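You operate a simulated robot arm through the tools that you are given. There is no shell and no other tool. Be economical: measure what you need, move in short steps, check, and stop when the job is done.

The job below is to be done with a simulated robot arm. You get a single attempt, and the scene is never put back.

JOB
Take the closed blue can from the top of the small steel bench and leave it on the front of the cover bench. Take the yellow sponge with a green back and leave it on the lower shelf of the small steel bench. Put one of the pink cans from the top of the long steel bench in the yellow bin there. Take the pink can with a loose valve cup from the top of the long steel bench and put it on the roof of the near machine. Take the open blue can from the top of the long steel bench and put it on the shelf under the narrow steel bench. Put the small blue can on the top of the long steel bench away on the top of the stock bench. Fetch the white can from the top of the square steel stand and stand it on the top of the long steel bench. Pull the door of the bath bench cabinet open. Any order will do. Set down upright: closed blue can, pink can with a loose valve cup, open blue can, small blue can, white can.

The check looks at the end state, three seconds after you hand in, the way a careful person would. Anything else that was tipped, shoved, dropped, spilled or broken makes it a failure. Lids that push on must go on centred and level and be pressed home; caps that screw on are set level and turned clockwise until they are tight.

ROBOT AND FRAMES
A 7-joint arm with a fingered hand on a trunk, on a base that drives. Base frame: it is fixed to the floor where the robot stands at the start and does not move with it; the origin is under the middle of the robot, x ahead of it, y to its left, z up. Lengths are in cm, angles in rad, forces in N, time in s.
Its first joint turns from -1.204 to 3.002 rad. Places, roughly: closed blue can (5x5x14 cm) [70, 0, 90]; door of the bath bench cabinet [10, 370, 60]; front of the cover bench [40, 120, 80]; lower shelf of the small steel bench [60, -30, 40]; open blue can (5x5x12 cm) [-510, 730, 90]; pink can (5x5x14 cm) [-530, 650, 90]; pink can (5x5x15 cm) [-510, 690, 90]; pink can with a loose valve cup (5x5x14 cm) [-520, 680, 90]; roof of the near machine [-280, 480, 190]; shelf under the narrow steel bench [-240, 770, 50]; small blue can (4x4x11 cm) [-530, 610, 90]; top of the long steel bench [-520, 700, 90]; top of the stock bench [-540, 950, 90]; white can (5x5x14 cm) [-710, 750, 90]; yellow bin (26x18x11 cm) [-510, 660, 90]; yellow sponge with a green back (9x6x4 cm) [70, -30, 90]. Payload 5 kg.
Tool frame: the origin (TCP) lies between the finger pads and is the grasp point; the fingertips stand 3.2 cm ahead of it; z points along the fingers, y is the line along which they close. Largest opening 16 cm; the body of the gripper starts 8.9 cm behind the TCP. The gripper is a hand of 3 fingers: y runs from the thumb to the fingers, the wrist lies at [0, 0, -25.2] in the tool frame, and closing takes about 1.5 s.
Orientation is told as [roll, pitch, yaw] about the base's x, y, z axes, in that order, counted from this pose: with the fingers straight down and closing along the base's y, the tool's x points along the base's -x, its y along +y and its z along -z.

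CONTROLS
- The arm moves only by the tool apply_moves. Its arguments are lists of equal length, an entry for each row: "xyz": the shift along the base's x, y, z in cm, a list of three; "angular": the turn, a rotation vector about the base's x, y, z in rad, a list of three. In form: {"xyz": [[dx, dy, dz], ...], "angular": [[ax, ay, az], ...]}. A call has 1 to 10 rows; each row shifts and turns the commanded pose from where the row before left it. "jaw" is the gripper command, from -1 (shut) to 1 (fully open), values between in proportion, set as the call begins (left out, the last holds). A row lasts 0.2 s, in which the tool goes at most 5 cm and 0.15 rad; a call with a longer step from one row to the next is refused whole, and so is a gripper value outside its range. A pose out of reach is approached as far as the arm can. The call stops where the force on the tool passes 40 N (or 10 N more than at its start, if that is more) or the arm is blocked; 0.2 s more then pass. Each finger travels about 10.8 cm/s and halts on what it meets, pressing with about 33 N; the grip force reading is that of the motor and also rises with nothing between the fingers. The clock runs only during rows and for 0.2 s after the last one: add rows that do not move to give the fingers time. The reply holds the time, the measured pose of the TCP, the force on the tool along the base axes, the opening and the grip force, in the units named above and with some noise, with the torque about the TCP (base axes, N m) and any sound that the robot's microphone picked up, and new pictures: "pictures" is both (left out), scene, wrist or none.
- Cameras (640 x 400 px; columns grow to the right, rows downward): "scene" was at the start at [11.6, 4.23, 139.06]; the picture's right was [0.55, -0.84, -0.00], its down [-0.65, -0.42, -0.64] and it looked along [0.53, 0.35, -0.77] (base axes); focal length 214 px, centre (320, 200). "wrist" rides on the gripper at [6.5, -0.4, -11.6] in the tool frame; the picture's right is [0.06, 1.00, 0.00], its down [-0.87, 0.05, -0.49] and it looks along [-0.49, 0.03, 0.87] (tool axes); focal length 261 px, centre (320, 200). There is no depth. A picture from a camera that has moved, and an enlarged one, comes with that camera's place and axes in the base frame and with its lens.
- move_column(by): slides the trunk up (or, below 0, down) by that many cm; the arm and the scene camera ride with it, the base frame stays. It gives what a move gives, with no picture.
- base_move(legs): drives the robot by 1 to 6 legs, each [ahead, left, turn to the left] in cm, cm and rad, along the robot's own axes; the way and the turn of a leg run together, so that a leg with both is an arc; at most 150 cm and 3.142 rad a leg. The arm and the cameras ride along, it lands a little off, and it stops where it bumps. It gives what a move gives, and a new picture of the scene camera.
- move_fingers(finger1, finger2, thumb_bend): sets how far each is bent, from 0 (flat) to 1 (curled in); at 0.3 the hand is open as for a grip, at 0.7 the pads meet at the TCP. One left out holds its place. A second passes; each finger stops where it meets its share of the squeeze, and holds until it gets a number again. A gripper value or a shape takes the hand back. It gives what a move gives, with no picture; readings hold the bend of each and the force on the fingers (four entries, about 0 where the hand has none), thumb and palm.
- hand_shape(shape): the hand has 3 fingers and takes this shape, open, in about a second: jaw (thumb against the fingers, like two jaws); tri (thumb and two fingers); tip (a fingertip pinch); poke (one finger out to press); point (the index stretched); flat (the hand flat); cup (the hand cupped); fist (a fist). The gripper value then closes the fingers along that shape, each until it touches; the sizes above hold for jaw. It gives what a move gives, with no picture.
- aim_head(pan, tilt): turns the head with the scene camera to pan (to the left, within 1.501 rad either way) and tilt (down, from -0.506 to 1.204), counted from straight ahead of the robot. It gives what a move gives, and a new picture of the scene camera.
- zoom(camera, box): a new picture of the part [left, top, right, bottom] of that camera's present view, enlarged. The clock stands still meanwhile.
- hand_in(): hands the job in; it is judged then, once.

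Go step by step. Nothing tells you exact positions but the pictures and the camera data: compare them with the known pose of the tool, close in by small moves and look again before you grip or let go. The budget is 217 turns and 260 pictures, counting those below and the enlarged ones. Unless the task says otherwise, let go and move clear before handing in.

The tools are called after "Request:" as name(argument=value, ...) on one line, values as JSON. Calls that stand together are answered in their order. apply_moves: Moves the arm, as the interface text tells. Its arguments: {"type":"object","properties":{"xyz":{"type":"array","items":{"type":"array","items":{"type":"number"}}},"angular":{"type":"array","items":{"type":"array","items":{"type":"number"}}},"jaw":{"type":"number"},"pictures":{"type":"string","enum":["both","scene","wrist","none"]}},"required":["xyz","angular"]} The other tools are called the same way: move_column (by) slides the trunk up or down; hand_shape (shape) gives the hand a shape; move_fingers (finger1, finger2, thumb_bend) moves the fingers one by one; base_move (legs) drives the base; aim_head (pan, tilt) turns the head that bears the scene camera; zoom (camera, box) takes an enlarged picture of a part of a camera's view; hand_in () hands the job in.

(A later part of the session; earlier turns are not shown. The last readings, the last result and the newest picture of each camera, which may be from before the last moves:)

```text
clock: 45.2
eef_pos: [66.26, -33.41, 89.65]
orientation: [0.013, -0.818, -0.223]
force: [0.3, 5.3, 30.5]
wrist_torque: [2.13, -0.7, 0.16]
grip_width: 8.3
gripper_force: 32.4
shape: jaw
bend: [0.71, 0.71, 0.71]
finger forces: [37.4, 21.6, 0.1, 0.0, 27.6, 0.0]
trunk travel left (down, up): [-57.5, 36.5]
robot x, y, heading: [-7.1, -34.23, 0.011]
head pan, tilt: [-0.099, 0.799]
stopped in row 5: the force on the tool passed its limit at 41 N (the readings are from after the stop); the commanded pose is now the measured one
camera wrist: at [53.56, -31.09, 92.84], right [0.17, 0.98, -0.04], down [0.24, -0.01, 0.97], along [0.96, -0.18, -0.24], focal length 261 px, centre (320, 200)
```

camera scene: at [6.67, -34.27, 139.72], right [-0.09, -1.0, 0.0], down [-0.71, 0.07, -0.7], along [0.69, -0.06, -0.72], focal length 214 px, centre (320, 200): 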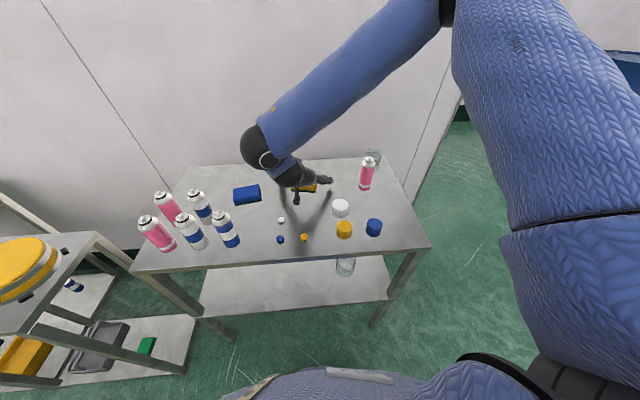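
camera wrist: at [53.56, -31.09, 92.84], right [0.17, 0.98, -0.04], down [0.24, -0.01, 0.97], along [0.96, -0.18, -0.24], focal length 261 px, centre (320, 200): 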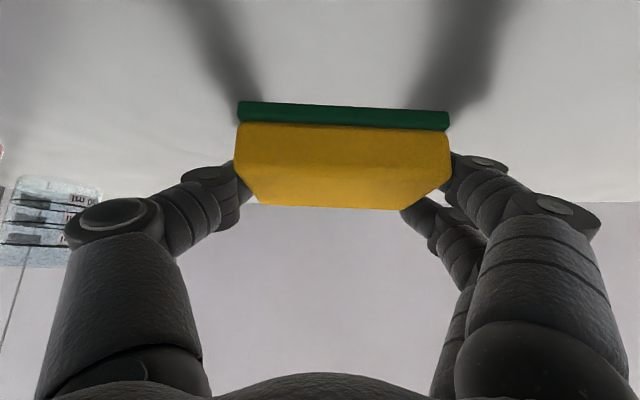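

The sponge is gripped; I lift it and check.

Request:
apply_moves(xyz=[[0, 0, 1], [0, 0, 3], [0, 0, 4], [0, 0, 5], [0, 0, 4], [0, 0, 0]], angular=[[0, 0, 0], [0, 0, 0], [0, 0, 0], [0, 0, 0], [0, 0, 0], [0, 0, 0]], pictures="both")

```text
clock: 46.6
eef_pos: [66.01, -33.56, 106.41]
orientation: [0.005, -0.81, -0.22]
force: [0.7, 0.9, -0.7]
wrist_torque: [-0.03, -0.01, -0.01]
grip_width: 8.38
gripper_force: 32.9
shape: jaw
bend: [0.71, 0.71, 0.71]
finger forces: [11.7, 19.3, 0.1, 0.1, 31.0, 0.0]
trunk travel left (down, up): [-57.5, 36.5]
robot x, y, heading: [-6.57, -33.68, 0.008]
head pan, tilt: [-0.099, 0.799]
camera scene: at [6.78, -34.24, 139.7], right [-0.09, -1.0, 0.0], down [-0.71, 0.07, -0.7], along [0.69, -0.06, -0.72], focal length 214 px, centre (320, 200)
camera wrist: at [53.32, -31.24, 109.66], right [0.17, 0.98, -0.04], down [0.25, 0.0, 0.97], along [0.95, -0.18, -0.24], focal length 261 px, centre (320, 200)
```

scene: 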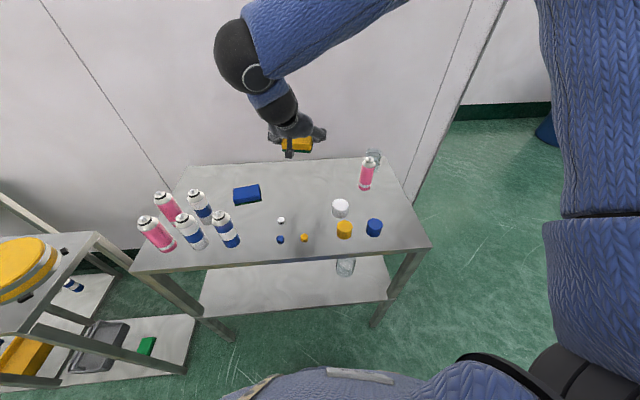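
wrist: 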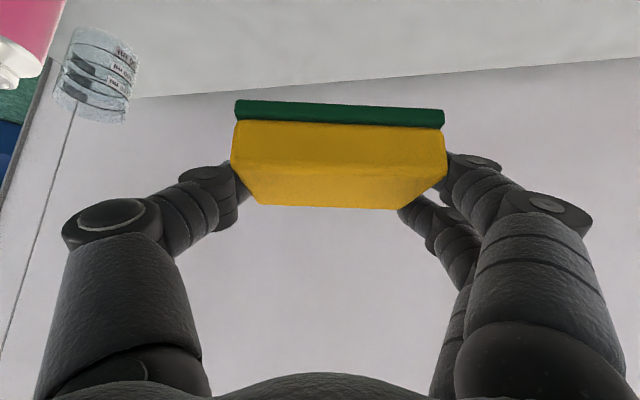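

Got it. I back off so the hand clears the bench front, then lower the trunk.

Request:
base_move(legs=[[-44, 0, 0]])

Request:
move_column(by=-54)

Request:
aim_head(pan=-0.1, tilt=0.5)

```text
clock: 49.3
eef_pos: [22.22, -34.25, 106.53]
orientation: [0.006, -0.81, -0.225]
force: [0.2, 0.6, 0.1]
wrist_torque: [-0.01, 0.0, -0.01]
grip_width: 8.42
gripper_force: 33.1
shape: jaw
bend: [0.71, 0.71, 0.71]
finger forces: [11.7, 19.3, 0.0, 0.0, 31.0, 0.1]
trunk travel left (down, up): [-57.5, 36.5]
robot x, y, heading: [-49.88, -33.63, 0.004]
head pan, tilt: [-0.099, 0.799]
camera scene: at [-36.97, -34.53, 139.72], right [-0.1, -1.0, 0.0], down [-0.71, 0.07, -0.7], along [0.69, -0.07, -0.72], focal length 214 px, centre (320, 200)
```

scene: 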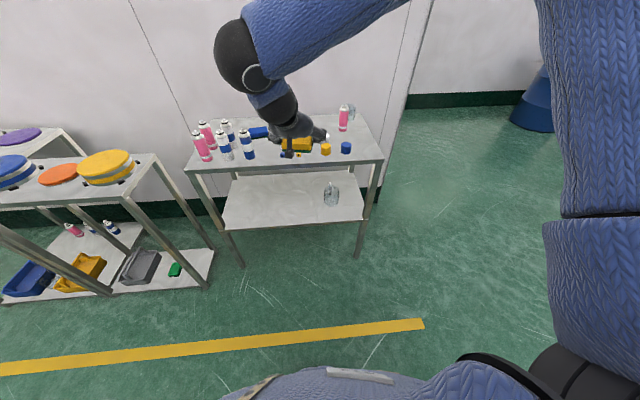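

```text
refused: -54 is not a number from -40 to 40
```

```text
clock: 50.1
eef_pos: [22.19, -34.18, 106.45]
orientation: [0.007, -0.812, -0.225]
force: [0.3, 0.2, -0.6]
wrist_torque: [-0.01, 0.0, -0.03]
grip_width: 8.42
gripper_force: 32.8
shape: jaw
bend: [0.71, 0.71, 0.71]
finger forces: [11.7, 19.2, 0.1, 0.0, 31.0, 0.0]
trunk travel left (down, up): [-57.5, 36.5]
robot x, y, heading: [-50.09, -33.69, 0.001]
head pan, tilt: [-0.099, 0.499]
camera scene: at [-35.85, -34.63, 142.3], right [-0.1, -1.0, 0.0], down [-0.48, 0.05, -0.88], along [0.87, -0.09, -0.48], focal length 214 px, centre (320, 200)
```

scene: 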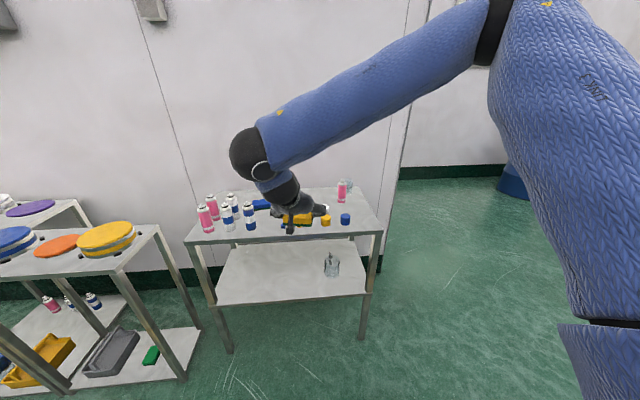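

The shelf is at about z 44.5, front edge x 37.5, free except for a pump bottle on its right. I lower the trunk in two steps.

Request:
move_column(by=-40)

Request:
move_column(by=-12)

Request:
aim_head(pan=-0.1, tilt=0.3)

```text
clock: 53.9
eef_pos: [22.37, -34.2, 66.44]
orientation: [0.007, -0.813, -0.224]
force: [-0.6, 0.1, -0.6]
wrist_torque: [0.01, -0.02, -0.04]
grip_width: 8.41
gripper_force: 32.8
shape: jaw
bend: [0.71, 0.71, 0.71]
finger forces: [11.7, 19.3, 0.1, 0.0, 31.0, 0.0]
trunk travel left (down, up): [-17.5, 76.5]
robot x, y, heading: [-49.88, -34.03, 0.003]
head pan, tilt: [-0.099, 0.499]
```

```text
clock: 55.4
eef_pos: [22.28, -34.22, 54.45]
orientation: [0.006, -0.812, -0.224]
force: [0.2, -0.2, -0.3]
wrist_torque: [0.0, 0.01, 0.0]
grip_width: 8.43
gripper_force: 33.4
shape: jaw
bend: [0.71, 0.71, 0.71]
finger forces: [11.6, 19.3, 0.0, 0.0, 31.0, 0.0]
trunk travel left (down, up): [-5.5, 88.5]
robot x, y, heading: [-50.13, -33.65, 0.008]
head pan, tilt: [-0.099, 0.499]
```

```text
clock: 56.1
eef_pos: [22.22, -34.19, 54.36]
orientation: [0.006, -0.811, -0.224]
force: [1.1, 0.4, -0.9]
wrist_torque: [-0.04, 0.0, -0.01]
grip_width: 8.42
gripper_force: 32.7
shape: jaw
bend: [0.71, 0.71, 0.71]
finger forces: [11.7, 19.4, 0.0, 0.0, 31.0, 0.1]
trunk travel left (down, up): [-5.5, 88.5]
robot x, y, heading: [-50.43, -33.78, 0.001]
head pan, tilt: [-0.099, 0.3]
camera scene: at [-35.62, -34.65, 92.14], right [-0.1, -1.0, 0.0], down [-0.3, 0.03, -0.95], along [0.95, -0.09, -0.3], focal length 214 px, centre (320, 200)
```

scene: 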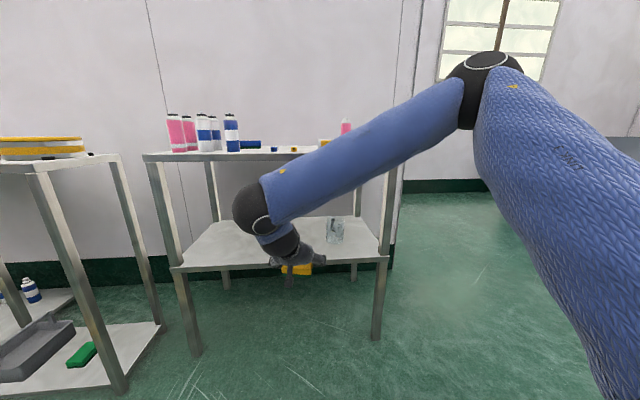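

I drive ahead to bring the sponge over the shelf, shifted a little left away from the bottle.

Request:
base_move(legs=[[0, 8, 0], [25, 0, 0]])

Request:
apply_moves(xyz=[[0, 0, 0]], angular=[[0, 0, 0]], pictures="wrist")

```text
clock: 58.6
eef_pos: [47.55, -26.52, 54.48]
orientation: [0.006, -0.812, -0.229]
force: [0.1, -0.9, 0.8]
wrist_torque: [-0.01, 0.0, -0.01]
grip_width: 8.38
gripper_force: 32.5
shape: jaw
bend: [0.71, 0.71, 0.71]
finger forces: [11.7, 19.2, 0.0, 0.1, 30.9, 0.0]
trunk travel left (down, up): [-5.5, 88.5]
robot x, y, heading: [-25.11, -25.85, -0.003]
head pan, tilt: [-0.099, 0.3]
camera scene: at [-10.36, -26.82, 92.15], right [-0.1, -0.99, 0.0], down [-0.29, 0.03, -0.96], along [0.95, -0.1, -0.3], focal length 214 px, centre (320, 200)
```

scene: 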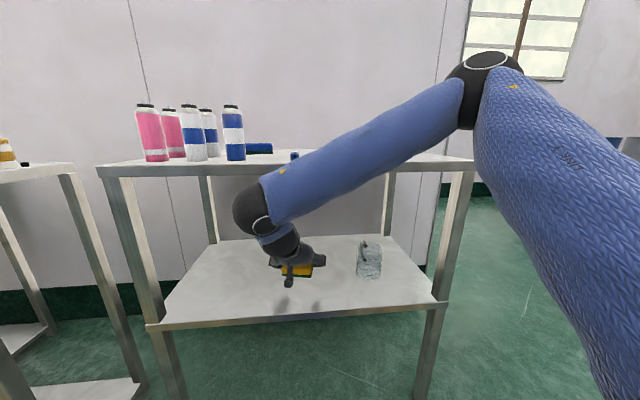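

```text
clock: 59.0
eef_pos: [47.48, -26.52, 54.34]
orientation: [0.007, -0.812, -0.229]
force: [-0.8, -0.3, -0.3]
wrist_torque: [-0.03, -0.01, -0.01]
grip_width: 8.39
gripper_force: 33.3
shape: jaw
bend: [0.71, 0.71, 0.71]
finger forces: [11.7, 19.3, 0.1, 0.0, 31.0, 0.0]
trunk travel left (down, up): [-5.5, 88.5]
robot x, y, heading: [-24.71, -26.23, -0.001]
head pan, tilt: [-0.099, 0.3]
camera wrist: at [34.97, -24.05, 57.66], right [0.18, 0.98, -0.04], down [0.25, -0.01, 0.97], along [0.95, -0.18, -0.24], focal length 261 px, centre (320, 200)
```

wrist: 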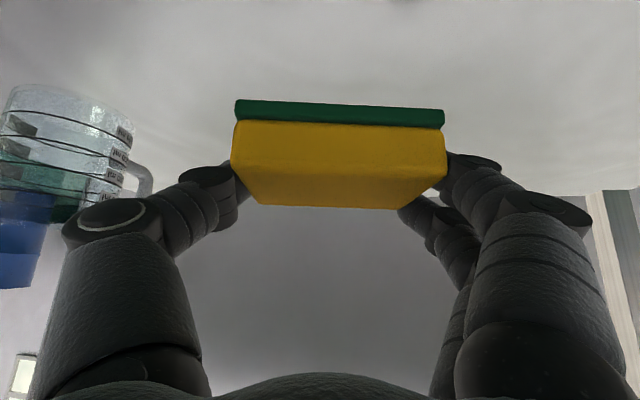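

Request:
apply_moves(xyz=[[0, 0, -2.5], [0, 0, -1.5], [0, 0, -0.6], [0, 0, 0]], angular=[[0, 0, 0], [0, 0, 0], [0, 0, 0], [0, 0, 0]], pictures="wrist")

```text
clock: 60.0
eef_pos: [47.52, -26.41, 49.81]
orientation: [0.008, -0.811, -0.228]
force: [0.4, -0.1, -0.3]
wrist_torque: [0.0, -0.01, -0.01]
grip_width: 8.44
gripper_force: 32.9
shape: jaw
bend: [0.71, 0.71, 0.71]
finger forces: [11.7, 19.2, 0.1, 0.1, 31.0, 0.0]
trunk travel left (down, up): [-5.5, 88.5]
robot x, y, heading: [-24.99, -26.14, -0.002]
head pan, tilt: [-0.099, 0.3]
camera wrist: at [34.89, -24.03, 53.05], right [0.18, 0.98, -0.04], down [0.25, 0.0, 0.97], along [0.95, -0.18, -0.24], focal length 261 px, centre (320, 200)
```

wrist: 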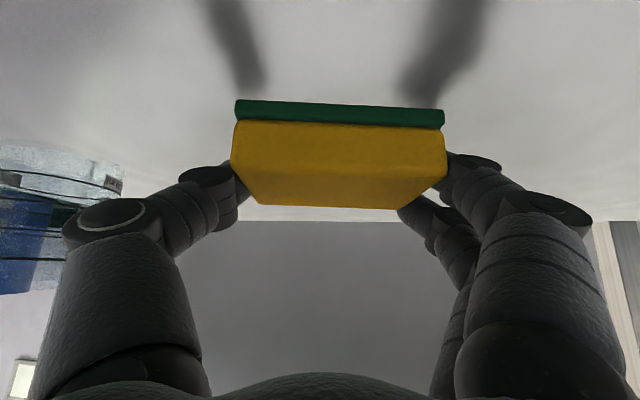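

Request:
apply_moves(xyz=[[0, 0, -0.5], [0, 0, -0.4], [0, 0, -0.4], [0, 0, 0]], angular=[[0, 0, 0], [0, 0, 0], [0, 0, 0], [0, 0, 0]], pictures="wrist")

```text
clock: 61.0
eef_pos: [47.51, -26.45, 48.81]
orientation: [0.008, -0.814, -0.231]
force: [0.3, -0.5, 22.6]
wrist_torque: [1.35, -0.54, 0.06]
grip_width: 8.38
gripper_force: 32.3
shape: jaw
bend: [0.71, 0.71, 0.71]
finger forces: [34.6, 19.2, 0.1, 0.0, 31.1, 0.0]
trunk travel left (down, up): [-5.5, 88.5]
robot x, y, heading: [-24.77, -25.71, -0.001]
head pan, tilt: [-0.099, 0.3]
camera wrist: at [34.92, -24.0, 51.96], right [0.18, 0.98, -0.04], down [0.24, -0.01, 0.97], along [0.95, -0.18, -0.24], focal length 261 px, centre (320, 200)
```

wrist: 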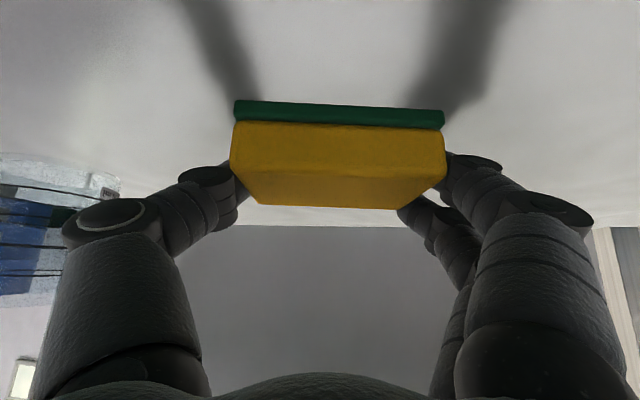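

Finger and sponge touch the shelf. I open and back up along the tool, then check.

Request:
apply_moves(xyz=[[0, 0, 0.2], [0, 0, 0], [0, 0, 0], [0, 0, 0], [0, 0, 0]], angular=[[0, 0, 0], [0, 0, 0], [0, 0, 0], [0, 0, 0], [0, 0, 0]], jaw=0.7, pictures="none")

Request:
apply_moves(xyz=[[0, 0, 3], [-3, 0, 2.5], [-4, 0, 0], [-4, 0, 0], [-4, 0, 0]], angular=[[0, 0, 0], [0, 0, 0], [0, 0, 0], [0, 0, 0], [0, 0, 0]], pictures="wrist")

Request:
base_move(legs=[[-40, 0, 0]])

```text
clock: 62.2
eef_pos: [47.48, -26.45, 48.78]
orientation: [0.005, -0.81, -0.231]
force: [-1.2, -2.6, 9.7]
wrist_torque: [0.57, -0.23, -0.08]
grip_width: 13.5
gripper_force: 0.0
shape: jaw
bend: [0.57, 0.54, 0.5]
finger forces: [9.3, 0.0, 0.1, 0.1, 0.0, 0.0]
trunk travel left (down, up): [-5.5, 88.5]
robot x, y, heading: [-24.94, -25.86, 0.003]
head pan, tilt: [-0.099, 0.3]
```

```text
clock: 63.4
eef_pos: [32.59, -26.64, 54.27]
orientation: [0.006, -0.812, -0.229]
force: [0.3, -0.7, -0.4]
wrist_torque: [0.03, 0.0, 0.01]
grip_width: 13.59
gripper_force: 0.0
shape: jaw
bend: [0.54, 0.54, 0.5]
finger forces: [0.0, 0.0, 0.1, 0.1, 0.1, 0.1]
trunk travel left (down, up): [-5.5, 88.5]
robot x, y, heading: [-24.93, -26.03, -0.004]
head pan, tilt: [-0.099, 0.3]
camera wrist: at [20.03, -24.11, 57.49], right [0.18, 0.98, -0.04], down [0.25, -0.01, 0.97], along [0.95, -0.19, -0.24], focal length 261 px, centre (320, 200)
```

wrist: 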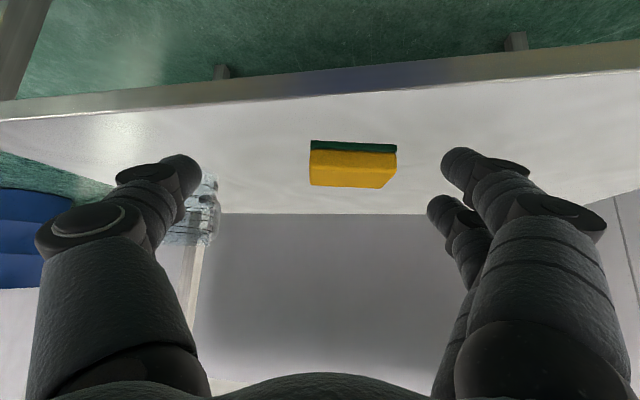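

```text
clock: 65.9
eef_pos: [-8.07, -26.28, 54.35]
orientation: [0.007, -0.812, -0.224]
force: [-0.5, -0.2, 0.4]
wrist_torque: [-0.03, -0.01, 0.0]
grip_width: 13.62
gripper_force: 0.1
shape: jaw
bend: [0.54, 0.54, 0.5]
finger forces: [0.0, 0.1, 0.1, 0.0, 0.0, 0.0]
trunk travel left (down, up): [-5.5, 88.5]
robot x, y, heading: [-65.6, -26.25, 0.004]
head pan, tilt: [-0.099, 0.3]
camera scene: at [-51.17, -26.82, 92.14], right [-0.1, -1.0, 0.0], down [-0.29, 0.03, -0.96], along [0.95, -0.09, -0.3], focal length 214 px, centre (320, 200)
```

scene: 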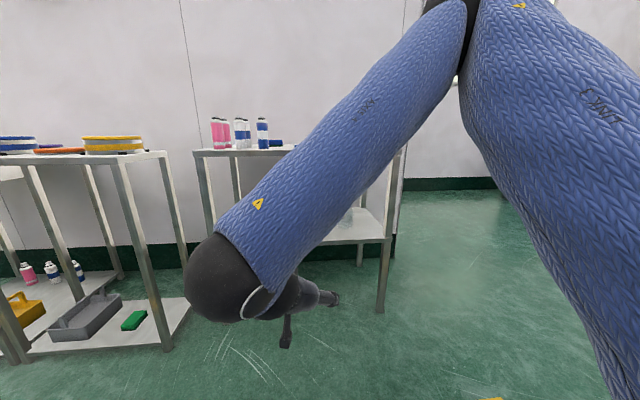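

The sponge lies flat on the shelf. Next I raise the trunk, restore a tool-down pose and drive along the wall to the bath bench cabinet.

Request:
move_column(by=40)

Request:
apply_moves(xyz=[[0, 0, 1], [0, 0, 1], [0, 0, 1], [0, 0, 1], [0, 0, 1], [0, 0, 1], [0, 0, 1], [0, 0, 1]], angular=[[0, 0.1, 0.028], [0, 0.1, 0.028], [0, 0.1, 0.028], [0, 0.1, 0.028], [0, 0.1, 0.028], [0, 0.1, 0.028], [0, 0.1, 0.028], [0, 0.1, 0.028]], jaw=0.3, pictures="none")

Request:
base_move(legs=[[0, 130, 0], [0, 130, 0], [0, 100, 0]])

Request:
aim_head(pan=0.3, tilt=0.5)

```text
clock: 69.8
eef_pos: [-8.2, -26.52, 94.24]
orientation: [0.008, -0.811, -0.223]
force: [-0.2, -0.4, -0.2]
wrist_torque: [-0.01, 0.03, -0.02]
grip_width: 13.6
gripper_force: 0.2
shape: jaw
bend: [0.54, 0.54, 0.5]
finger forces: [0.0, 0.0, 0.1, 0.1, 0.1, 0.1]
trunk travel left (down, up): [-45.5, 48.5]
robot x, y, heading: [-65.34, -25.83, 0.003]
head pan, tilt: [-0.099, 0.3]
```

```text
clock: 71.6
eef_pos: [-8.17, -26.27, 102.22]
orientation: [-0.069, -0.015, 0.048]
force: [1.1, 0.2, 0.3]
wrist_torque: [-0.01, 0.0, 0.0]
grip_width: 10.46
gripper_force: 0.1
shape: jaw
bend: [0.69, 0.69, 0.67]
finger forces: [0.0, 0.0, 0.1, 0.1, 0.0, 0.0]
trunk travel left (down, up): [-45.5, 48.5]
robot x, y, heading: [-65.6, -25.44, -0.001]
head pan, tilt: [-0.099, 0.3]
```

```text
clock: 89.2
eef_pos: [-17.29, 338.62, 102.34]
orientation: [-0.071, -0.016, 0.052]
force: [0.7, 0.6, 0.6]
wrist_torque: [-0.03, -0.02, 0.03]
grip_width: 10.43
gripper_force: 0.1
shape: jaw
bend: [0.69, 0.69, 0.67]
finger forces: [0.0, 0.0, 0.0, 0.0, 0.1, 0.0]
trunk travel left (down, up): [-45.5, 48.5]
robot x, y, heading: [-74.8, 338.51, 0.008]
head pan, tilt: [-0.099, 0.3]
camera scene: at [-60.18, 337.83, 132.15], right [-0.09, -1.0, 0.0], down [-0.29, 0.03, -0.96], along [0.95, -0.08, -0.3], focal length 214 px, centre (320, 200)
```

scene: 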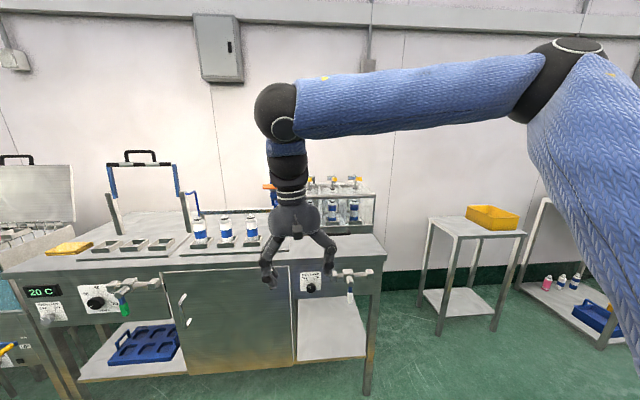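

```text
clock: 90.1
eef_pos: [-17.21, 338.53, 102.29]
orientation: [-0.07, -0.016, 0.052]
force: [-0.3, 0.4, -0.1]
wrist_torque: [0.0, -0.01, -0.02]
grip_width: 10.45
gripper_force: 0.2
shape: jaw
bend: [0.69, 0.69, 0.67]
finger forces: [0.1, 0.1, 0.0, 0.0, 0.0, 0.0]
trunk travel left (down, up): [-45.5, 48.5]
robot x, y, heading: [-74.7, 338.38, 0.013]
head pan, tilt: [0.3, 0.499]
camera scene: at [-60.81, 341.39, 130.31], right [0.31, -0.95, 0.0], down [-0.46, -0.15, -0.88], along [0.84, 0.27, -0.48], focal length 214 px, centre (320, 200)
```

scene: 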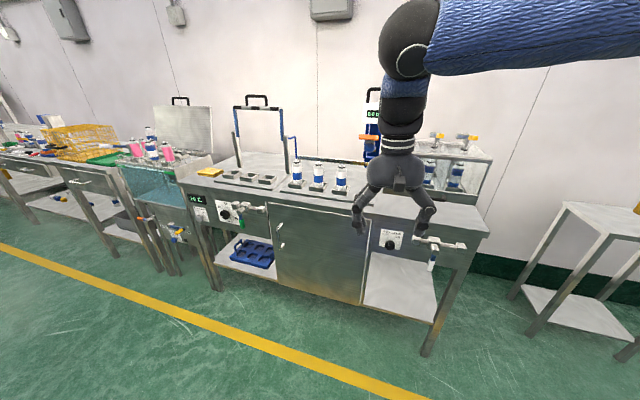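

The cabinet door is the steel panel with a vertical handle on its left side. I zoom on it.

Request:
zoom(camera="scene", box=[210, 190, 390, 310])

Request:
aim_head(pan=0.5, tilt=0.8)

Request:
zoom(camera="scene", box=[240, 130, 400, 230])

```text
3.33 times, centred on (300, 250) of scene
camera zoom: at [-60.81, 341.39, 130.31], right [0.31, -0.95, 0.0], down [-0.46, -0.15, -0.88], along [0.84, 0.27, -0.48], focal length 715 px, centre (387, 33)
```

zoom: 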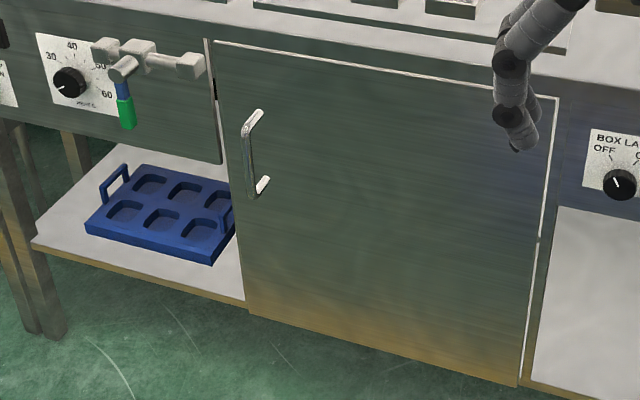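

```text
clock: 90.9
eef_pos: [-17.13, 338.57, 102.21]
orientation: [-0.07, -0.016, 0.053]
force: [-0.5, 0.4, 0.0]
wrist_torque: [-0.05, -0.01, -0.02]
grip_width: 10.45
gripper_force: 0.1
shape: jaw
bend: [0.69, 0.69, 0.67]
finger forces: [0.0, 0.0, 0.0, 0.0, 0.0, 0.1]
trunk travel left (down, up): [-45.5, 48.5]
robot x, y, heading: [-74.47, 338.67, 0.015]
head pan, tilt: [0.499, 0.799]
camera scene: at [-62.43, 342.55, 127.72], right [0.49, -0.87, 0.0], down [-0.63, -0.35, -0.7], along [0.61, 0.34, -0.72], focal length 214 px, centre (320, 200)
```

scene: 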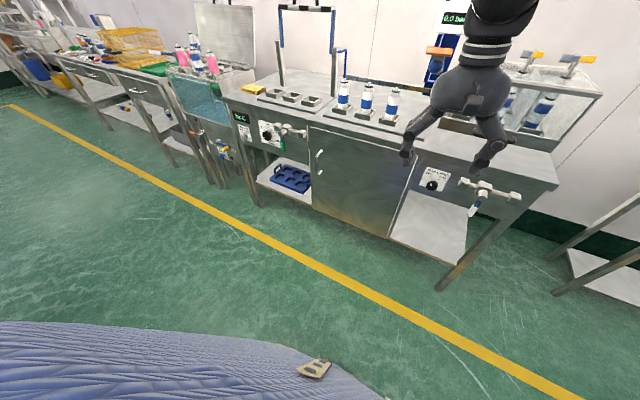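

```text
4.00 times, centred on (320, 180) of scene
camera zoom: at [-62.43, 342.55, 127.72], right [0.49, -0.87, 0.0], down [-0.63, -0.35, -0.7], along [0.61, 0.34, -0.72], focal length 858 px, centre (320, 280)
```

zoom: 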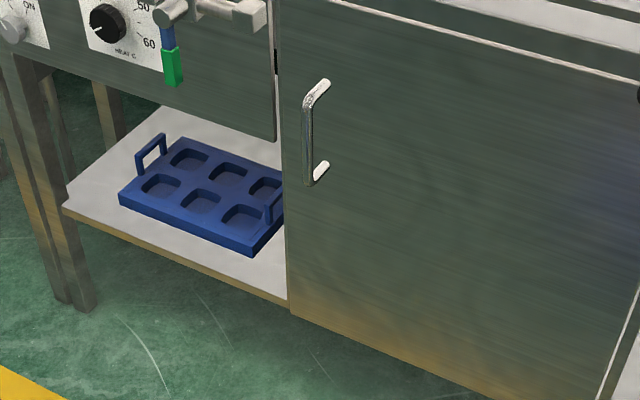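

The handle is a vertical bar near (8,384), z 61–73, hinge on the right at y≈350. I drive left to face it, lower the trunk and turn the tool horizontal.

Request:
base_move(legs=[[0, 47, -0.01]])

Request:
apply_moves(xyz=[[1, 0, -1], [1, 0, -1], [1, 0, -1], [1, 0, -1], [1, 0, -1], [1, 0, -1], [1, 0, -1], [1, 0, -1], [1, 0, -1], [1, 0, -1]], angular=[[0.007, -0.145, -0.005], [0.007, -0.145, -0.005], [0.007, -0.145, -0.005], [0.007, -0.145, -0.005], [0.007, -0.145, -0.005], [0.007, -0.145, -0.005], [0.007, -0.145, -0.005], [0.007, -0.145, -0.005], [0.007, -0.145, -0.005], [0.007, -0.145, -0.005]], jaw=0.0, pictures="none")

Request:
move_column(by=-25)

Request:
aim_head(pan=-0.2, tilt=0.5)

Request:
apply_moves(xyz=[[0, 0, 0]], angular=[[0, 0, 0]], pictures="wrist")

```text
clock: 93.7
eef_pos: [-17.23, 384.53, 102.25]
orientation: [-0.071, -0.017, 0.035]
force: [0.3, 0.4, -0.9]
wrist_torque: [0.02, 0.0, 0.02]
grip_width: 10.45
gripper_force: 0.0
shape: jaw
bend: [0.69, 0.69, 0.67]
finger forces: [0.0, 0.0, 0.0, 0.0, 0.1, 0.0]
trunk travel left (down, up): [-45.5, 48.5]
robot x, y, heading: [-74.56, 385.53, -0.007]
head pan, tilt: [0.499, 0.799]
camera scene: at [-62.4, 389.48, 127.71], right [0.47, -0.88, 0.0], down [-0.63, -0.34, -0.7], along [0.61, 0.33, -0.72], focal length 214 px, centre (320, 200)
```

scene: 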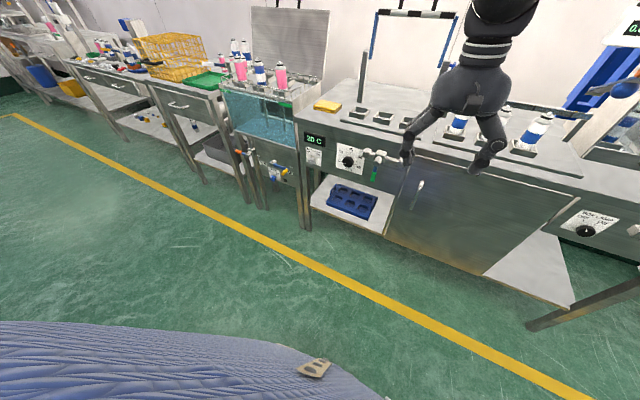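

```text
clock: 96.1
eef_pos: [-4.3, 381.36, 96.65]
orientation: [0.534, -1.312, -0.655]
force: [-0.3, -0.8, 0.5]
wrist_torque: [-0.01, 0.02, -0.04]
grip_width: 8.04
gripper_force: 0.1
shape: jaw
bend: [0.72, 0.72, 0.7]
finger forces: [0.0, 0.0, 0.1, 0.0, 0.1, 0.1]
out of reach, approached as far as the arm can: row 9, 10
trunk travel left (down, up): [-45.5, 48.5]
robot x, y, heading: [-74.68, 385.35, -0.011]
head pan, tilt: [0.499, 0.799]
stopped in row 10: the arm was blocked; the commanded pose is now the measured one
```

```text
clock: 98.7
eef_pos: [-4.41, 381.38, 71.95]
orientation: [0.544, -1.313, -0.664]
force: [-0.2, -0.1, 0.0]
wrist_torque: [-0.03, 0.01, 0.01]
grip_width: 8.06
gripper_force: 0.1
shape: jaw
bend: [0.72, 0.72, 0.7]
finger forces: [0.0, 0.0, 0.1, 0.1, 0.0, 0.1]
trunk travel left (down, up): [-20.5, 73.5]
robot x, y, heading: [-74.77, 385.45, -0.007]
head pan, tilt: [0.499, 0.799]
```

```text
clock: 99.7
eef_pos: [-4.29, 381.35, 71.8]
orientation: [0.54, -1.312, -0.665]
force: [0.4, -0.6, 0.2]
wrist_torque: [-0.01, 0.03, -0.01]
grip_width: 8.06
gripper_force: 0.1
shape: jaw
bend: [0.72, 0.72, 0.7]
finger forces: [0.1, 0.0, 0.0, 0.0, 0.0, 0.0]
trunk travel left (down, up): [-20.5, 73.5]
robot x, y, heading: [-74.63, 385.71, -0.011]
head pan, tilt: [-0.201, 0.499]
camera scene: at [-60.62, 383.66, 105.3], right [-0.21, -0.98, 0.0], down [-0.47, 0.1, -0.88], along [0.86, -0.18, -0.48], focal length 214 px, centre (320, 200)
```

scene: 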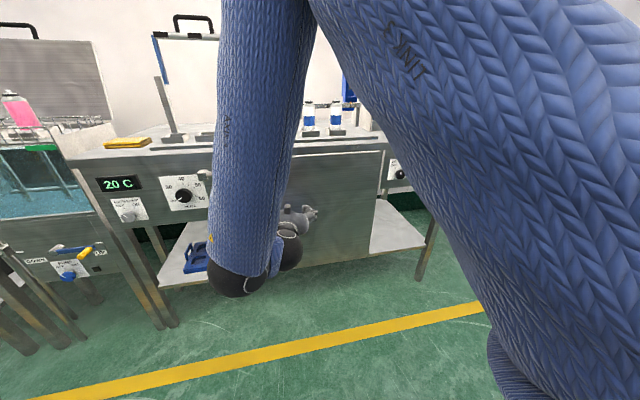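

```text
clock: 100.1
eef_pos: [-4.28, 381.29, 71.89]
orientation: [0.541, -1.313, -0.663]
force: [-0.3, -0.5, -0.4]
wrist_torque: [-0.02, -0.01, 0.0]
grip_width: 8.06
gripper_force: 0.0
shape: jaw
bend: [0.72, 0.72, 0.7]
finger forces: [0.0, 0.0, 0.0, 0.1, 0.0, 0.1]
trunk travel left (down, up): [-20.5, 73.5]
robot x, y, heading: [-75.0, 385.64, -0.01]
head pan, tilt: [-0.201, 0.499]
camera wrist: at [-16.91, 383.17, 68.05], right [0.12, 0.99, 0.07], down [-0.29, -0.03, 0.96], along [0.95, -0.14, 0.29], focal length 261 px, centre (320, 200)
```

wrist: 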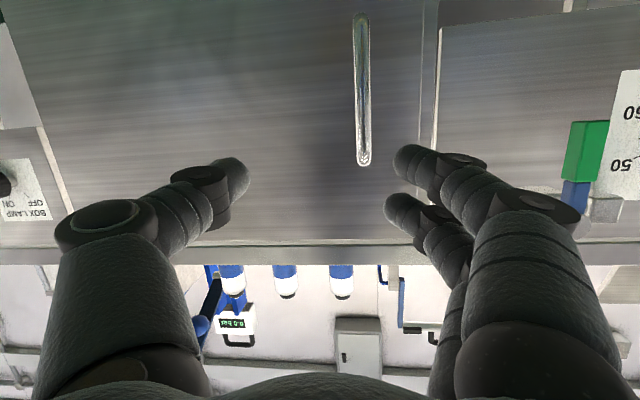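

Tool is nearly horizontal and the handle shows at about (8,384,66). I align laterally and lower slightly.

Request:
apply_moves(xyz=[[0, 2.6, -2], [0, 0, -3], [3, 0, 0], [0, 0, 0]], angular=[[0, 0, 0], [0, 0, 0], [0, 0, 0], [0, 0, 0]], pictures="wrist")

```text
clock: 101.1
eef_pos: [0.43, 384.6, 67.96]
orientation: [0.523, -1.315, -0.643]
force: [0.5, -0.6, -0.2]
wrist_torque: [0.01, 0.0, 0.02]
grip_width: 8.02
gripper_force: 0.0
shape: jaw
bend: [0.72, 0.72, 0.7]
finger forces: [0.1, 0.0, 0.0, 0.0, 0.0, 0.0]
out of reach, approached as far as the arm can: row 1, 2
trunk travel left (down, up): [-20.5, 73.5]
robot x, y, heading: [-74.59, 385.93, -0.008]
head pan, tilt: [-0.201, 0.499]
camera wrist: at [-12.2, 386.46, 64.19], right [0.12, 0.99, 0.07], down [-0.29, -0.03, 0.96], along [0.95, -0.13, 0.29], focal length 261 px, centre (320, 200)
```

wrist: 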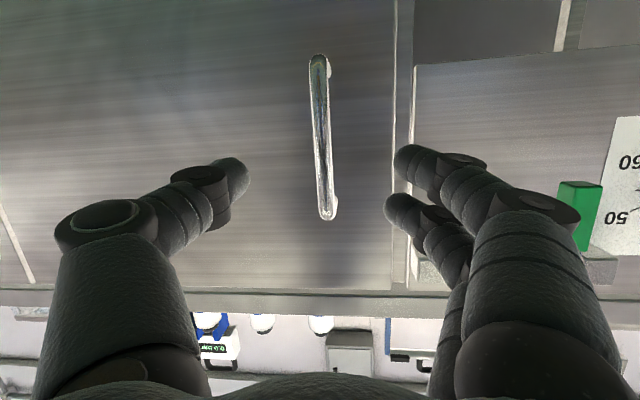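

Request:
apply_moves(xyz=[[2.2, 0, -0.5], [2.2, -0.1, -0.5], [1.5, -0.1, -0.5], [0, 0, 0]], angular=[[0, 0, 0], [0, 0, 0], [0, 0, 0], [0, 0, 0]], pictures="wrist")

```text
clock: 102.1
eef_pos: [6.41, 384.36, 66.63]
orientation: [0.532, -1.314, -0.651]
force: [-0.7, 0.0, 0.5]
wrist_torque: [-0.01, -0.04, 0.02]
grip_width: 8.04
gripper_force: 0.0
shape: jaw
bend: [0.72, 0.72, 0.7]
finger forces: [0.0, 0.1, 0.0, 0.0, 0.0, 0.0]
trunk travel left (down, up): [-20.5, 73.5]
robot x, y, heading: [-74.78, 386.06, -0.011]
head pan, tilt: [-0.201, 0.499]
camera wrist: at [-6.25, 386.05, 62.73], right [0.12, 0.99, 0.07], down [-0.29, -0.03, 0.96], along [0.95, -0.13, 0.29], focal length 261 px, centre (320, 200)
```

wrist: 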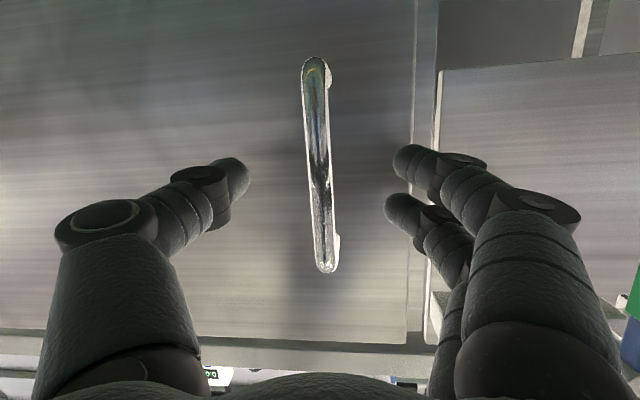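

Request:
apply_moves(xyz=[[0.8, 0, -0.1], [0, 0, 0]], angular=[[0, 0, 0], [0, 0, 0]], pictures="none")

Request:
apply_moves(xyz=[[0, 0, 0], [0, 0, 0], [0, 0, 0], [0, 0, 0], [0, 0, 0], [0, 0, 0], [0, 0, 0]], angular=[[0, 0, 0], [0, 0, 0], [0, 0, 0], [0, 0, 0], [0, 0, 0], [0, 0, 0], [0, 0, 0]], jaw=-1, pictures="wrist")

```text
clock: 102.7
eef_pos: [6.98, 384.15, 66.36]
orientation: [0.53, -1.315, -0.65]
force: [-0.3, -0.1, -0.5]
wrist_torque: [0.04, 0.0, -0.01]
grip_width: 8.02
gripper_force: 0.1
shape: jaw
bend: [0.72, 0.72, 0.7]
finger forces: [0.0, 0.0, 0.0, 0.0, 0.0, 0.0]
trunk travel left (down, up): [-20.5, 73.5]
robot x, y, heading: [-74.81, 385.72, -0.009]
head pan, tilt: [-0.201, 0.499]
```

```text
clock: 104.3
eef_pos: [7.08, 384.34, 66.29]
orientation: [0.53, -1.316, -0.65]
force: [1.0, -1.5, -0.5]
wrist_torque: [-0.07, 0.09, -0.01]
grip_width: 0.72
gripper_force: 32.6
shape: jaw
bend: [0.71, 0.71, 0.71]
finger forces: [14.7, 12.6, 0.0, 0.0, 29.4, 0.0]
trunk travel left (down, up): [-20.5, 73.5]
robot x, y, heading: [-75.03, 385.68, -0.009]
head pan, tilt: [-0.201, 0.499]
camera wrist: at [-5.52, 386.06, 62.58], right [0.12, 0.99, 0.07], down [-0.29, -0.03, 0.96], along [0.95, -0.13, 0.29], focal length 261 px, centre (320, 200)
```

wrist: 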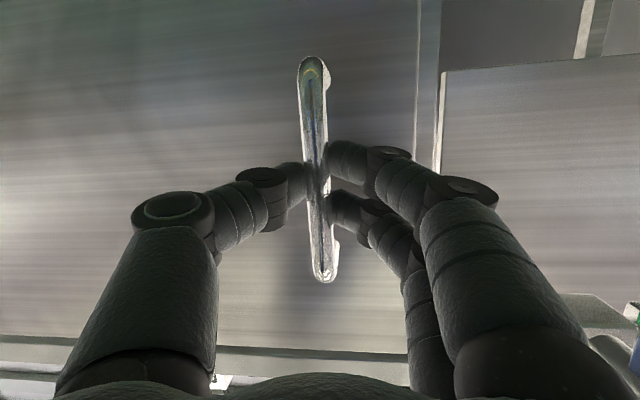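

I pull the door along its arc.

Request:
apply_moves(xyz=[[-1.72, -0.22, 0], [-1.7, -0.35, 0], [-1.68, -0.42, 0], [-1.66, -0.5, 0], [-1.64, -0.58, 0], [-1.6, -0.66, 0], [-1.57, -0.74, 0], [-1.52, -0.81, 0]], angular=[[0, 0, 0.03], [0, 0, 0.03], [0, 0, 0.03], [0, 0, 0.03], [0, 0, 0.03], [0, 0, 0.03], [0, 0, 0.03], [0, 0, 0.03]], pictures="both")

```text
clock: 106.1
eef_pos: [-4.71, 381.1, 68.58]
orientation: [0.516, -1.307, -0.397]
force: [15.1, -27.8, -18.2]
wrist_torque: [0.14, 0.05, 0.0]
grip_width: 0.42
gripper_force: 32.2
shape: jaw
bend: [0.72, 0.74, 0.72]
finger forces: [5.2, 2.6, 0.0, 0.0, 34.1, 0.1]
out of reach, approached as far as the arm can: row 6, 7, 8
trunk travel left (down, up): [-20.5, 73.5]
robot x, y, heading: [-75.1, 385.71, -0.009]
head pan, tilt: [-0.201, 0.499]
camera scene: at [-60.44, 383.51, 105.28], right [-0.21, -0.98, 0.0], down [-0.47, 0.1, -0.88], along [0.86, -0.18, -0.48], focal length 214 px, centre (320, 200)
camera wrist: at [-17.35, 379.86, 64.82], right [-0.12, 0.99, 0.07], down [-0.27, -0.1, 0.96], along [0.96, 0.09, 0.28], focal length 261 px, centre (320, 200)
```

scene: 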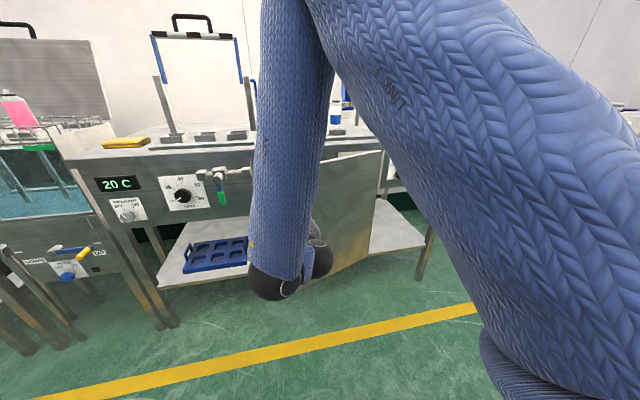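
wrist: 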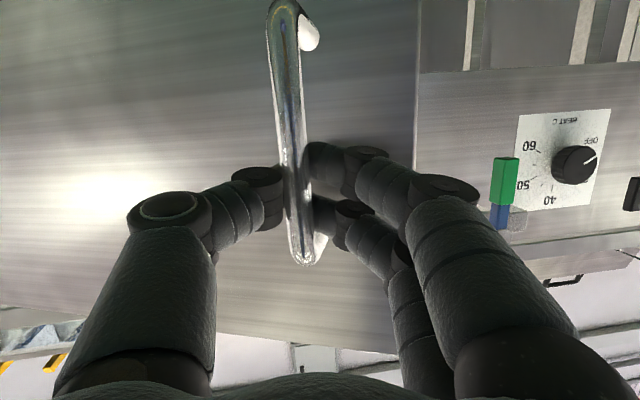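

The door follows. The arm is near its inner limit, so I continue the pull by driving the base along the arc.

Request:
base_move(legs=[[-4, -2, 0], [-3.5, -3, 0], [-3.4, -3.6, 0], [-3.3, -4.3, 0]])

Request:
apply_moves(xyz=[[0, 0, 0]], angular=[[0, 0, 0]], pictures="wrist")

```text
clock: 107.1
eef_pos: [-8.26, 378.67, 68.46]
orientation: [0.505, -1.307, -0.399]
force: [12.2, -19.2, -8.6]
wrist_torque: [0.13, -0.09, 0.04]
grip_width: 0.31
gripper_force: 32.9
shape: jaw
bend: [0.72, 0.74, 0.73]
finger forces: [5.9, 0.1, 0.0, 0.0, 30.0, 0.1]
trunk travel left (down, up): [-20.5, 73.5]
robot x, y, heading: [-78.7, 383.79, -0.019]
head pan, tilt: [-0.201, 0.499]
stopped in leg 1: the force on the tool passed its limit at 49 N (the readings are from after the stop); the commanded pose is now the measured one
camera scene: at [-64.1, 381.65, 105.29], right [-0.21, -0.98, 0.0], down [-0.47, 0.1, -0.88], along [0.86, -0.19, -0.48], focal length 214 px, centre (320, 200)
```

scene: 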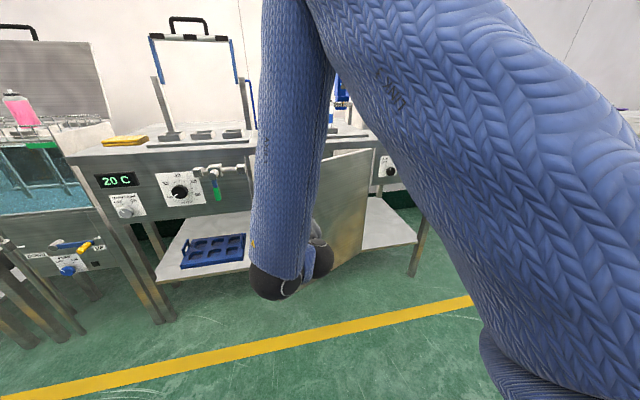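

```text
clock: 107.5
eef_pos: [-8.16, 378.83, 68.49]
orientation: [0.508, -1.307, -0.4]
force: [16.8, -28.0, -8.8]
wrist_torque: [0.01, -0.06, 0.09]
grip_width: 0.32
gripper_force: 33.2
shape: jaw
bend: [0.72, 0.74, 0.73]
finger forces: [5.6, 0.0, 0.1, 0.0, 36.4, 0.1]
trunk travel left (down, up): [-20.5, 73.5]
robot x, y, heading: [-78.5, 383.48, -0.013]
head pan, tilt: [-0.201, 0.499]
camera wrist: at [-20.91, 377.65, 64.83], right [-0.11, 0.99, 0.07], down [-0.27, -0.09, 0.96], along [0.96, 0.09, 0.28], focal length 261 px, centre (320, 200)
```

wrist: 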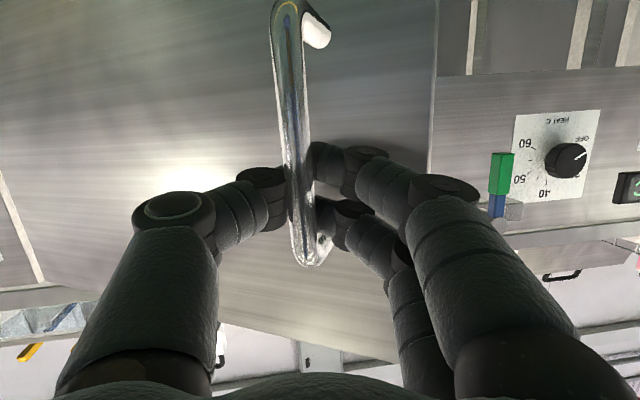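

The pull drifts outside the arc; I correct inward and continue with small base legs.

Request:
base_move(legs=[[-1.2, -1.8, 0], [-2.6, -2.2, 0], [-2.5, -2.4, 0], [-2.3, -2.6, 0]])

```text
clock: 109.7
eef_pos: [-17.15, 370.28, 68.6]
orientation: [0.51, -1.309, -0.394]
force: [12.7, -10.9, -0.2]
wrist_torque: [-0.01, -0.07, 0.15]
grip_width: 0.22
gripper_force: 33.2
shape: jaw
bend: [0.73, 0.74, 0.72]
finger forces: [0.0, 0.0, 0.1, 0.0, 28.8, 0.0]
trunk travel left (down, up): [-20.5, 73.5]
robot x, y, heading: [-87.1, 374.43, -0.012]
head pan, tilt: [-0.201, 0.499]
camera scene: at [-73.06, 372.89, 105.3], right [-0.21, -0.98, 0.0], down [-0.47, 0.1, -0.88], along [0.86, -0.19, -0.48], focal length 214 px, centre (320, 200)
```

scene: 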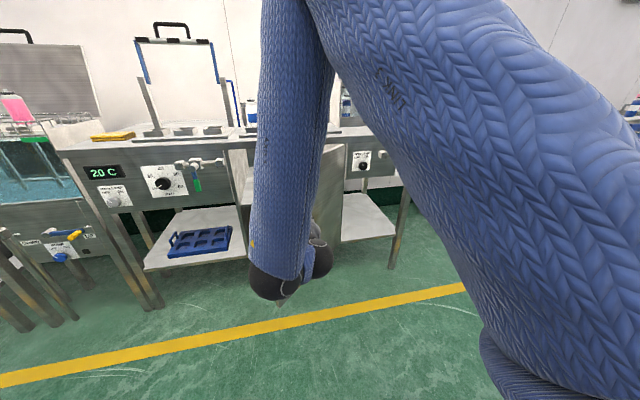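

Request:
base_move(legs=[[-1.6, -3.0, 0], [-1.5, -3.1, 0], [-1.2, -3.3, 0], [-0.8, -3.4, 0]])

Request:
apply_moves(xyz=[[0, 0, 0]], angular=[[0, 0, 0]], pictures="wrist")

```text
clock: 112.0
eef_pos: [-22.78, 357.6, 68.27]
orientation: [0.498, -1.304, -0.387]
force: [-5.9, 2.0, -4.5]
wrist_torque: [-0.22, -0.19, 0.14]
grip_width: 0.27
gripper_force: 33.0
shape: jaw
bend: [0.73, 0.74, 0.72]
finger forces: [0.0, 7.2, 0.0, 0.1, 0.0, 0.0]
trunk travel left (down, up): [-20.5, 73.5]
robot x, y, heading: [-92.54, 362.53, -0.013]
head pan, tilt: [-0.201, 0.499]
stopped in leg 4: the force on the tool passed its limit at 41 N (the readings are from after the stop); the commanded pose is now the measured one
camera scene: at [-78.39, 360.46, 105.32], right [-0.21, -0.98, 0.0], down [-0.47, 0.1, -0.88], along [0.86, -0.19, -0.48], focal length 214 px, centre (320, 200)
```

scene: 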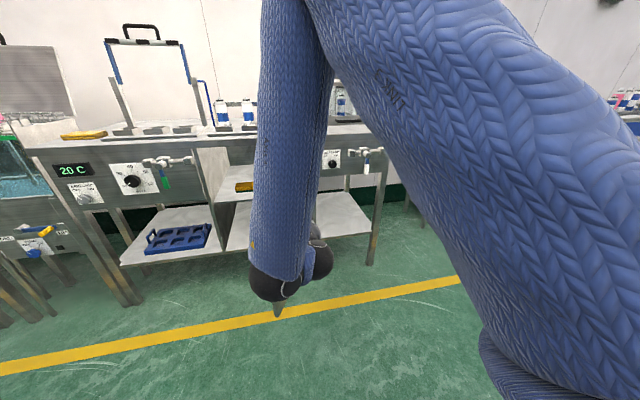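

```text
clock: 112.4
eef_pos: [-22.72, 357.72, 68.34]
orientation: [0.5, -1.303, -0.387]
force: [-5.9, 1.7, -7.1]
wrist_torque: [-0.23, -0.22, 0.14]
grip_width: 0.26
gripper_force: 32.8
shape: jaw
bend: [0.73, 0.74, 0.72]
finger forces: [0.1, 8.5, 0.1, 0.0, 0.0, 0.1]
trunk travel left (down, up): [-20.5, 73.5]
robot x, y, heading: [-92.63, 362.54, -0.012]
head pan, tilt: [-0.201, 0.499]
camera wrist: at [-35.41, 356.52, 64.74], right [-0.11, 0.99, 0.07], down [-0.27, -0.09, 0.96], along [0.96, 0.09, 0.28], focal length 261 px, centre (320, 200)
```

wrist: 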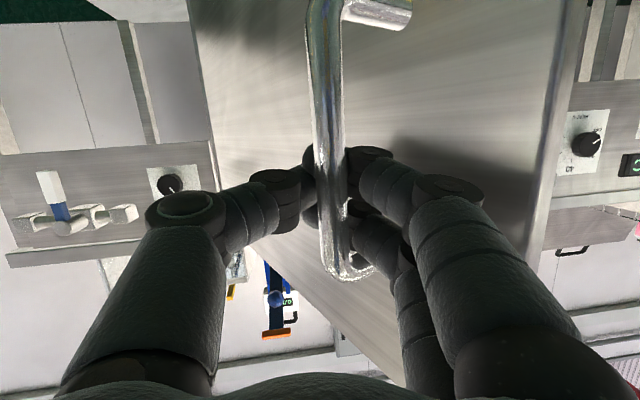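

The door stands about 70° open, with the bar still inside the fingers. I nudge it a bit farther, then release.

Request:
base_move(legs=[[0, -3, 0], [0.5, -3, 0]])

Request:
apply_moves(xyz=[[0, 0, 0], [0, 0, 0], [0, 0, 0]], angular=[[0, 0, 0], [0, 0, 0], [0, 0, 0]], jaw=-0.45, pictures="wrist")

```text
clock: 113.6
eef_pos: [-22.85, 354.68, 68.08]
orientation: [0.49, -1.298, -0.375]
force: [-4.8, 1.6, -8.7]
wrist_torque: [-0.31, -0.27, 0.1]
grip_width: 0.25
gripper_force: 33.1
shape: jaw
bend: [0.73, 0.74, 0.72]
finger forces: [0.0, 9.8, 0.0, 0.0, 0.0, 0.0]
trunk travel left (down, up): [-20.5, 73.5]
robot x, y, heading: [-92.05, 358.87, -0.017]
head pan, tilt: [-0.201, 0.499]
stopped in leg 2: the force on the tool passed its limit at 44 N (the readings are from after the stop); the commanded pose is now the measured one
camera scene: at [-78.38, 357.21, 105.32], right [-0.21, -0.98, 0.0], down [-0.47, 0.1, -0.88], along [0.86, -0.19, -0.48], focal length 214 px, centre (320, 200)
```

scene: 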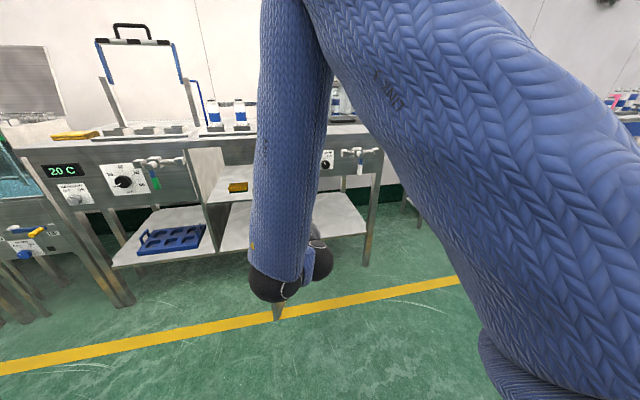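

```text
clock: 114.4
eef_pos: [-22.75, 354.51, 68.09]
orientation: [0.493, -1.298, -0.376]
force: [4.0, -2.2, -14.2]
wrist_torque: [-0.53, 0.02, -0.17]
grip_width: 4.16
gripper_force: 0.3
shape: jaw
bend: [0.73, 0.73, 0.7]
finger forces: [0.0, 11.6, 0.1, 0.0, 0.0, 0.0]
trunk travel left (down, up): [-20.5, 73.5]
robot x, y, heading: [-92.55, 359.15, -0.014]
head pan, tilt: [-0.201, 0.499]
camera wrist: at [-35.52, 353.34, 64.52], right [-0.11, 0.99, 0.07], down [-0.26, -0.09, 0.96], along [0.96, 0.09, 0.27], focal length 261 px, centre (320, 200)
```

wrist: 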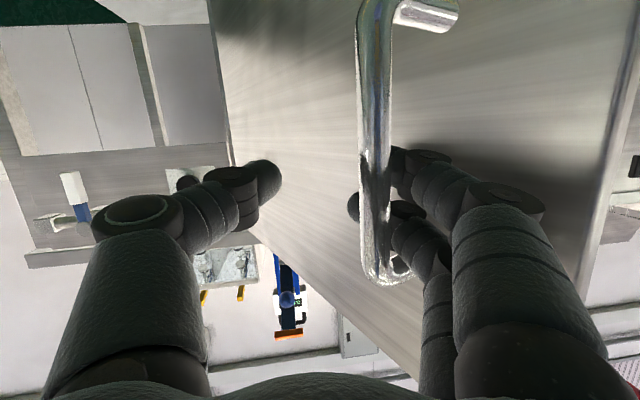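

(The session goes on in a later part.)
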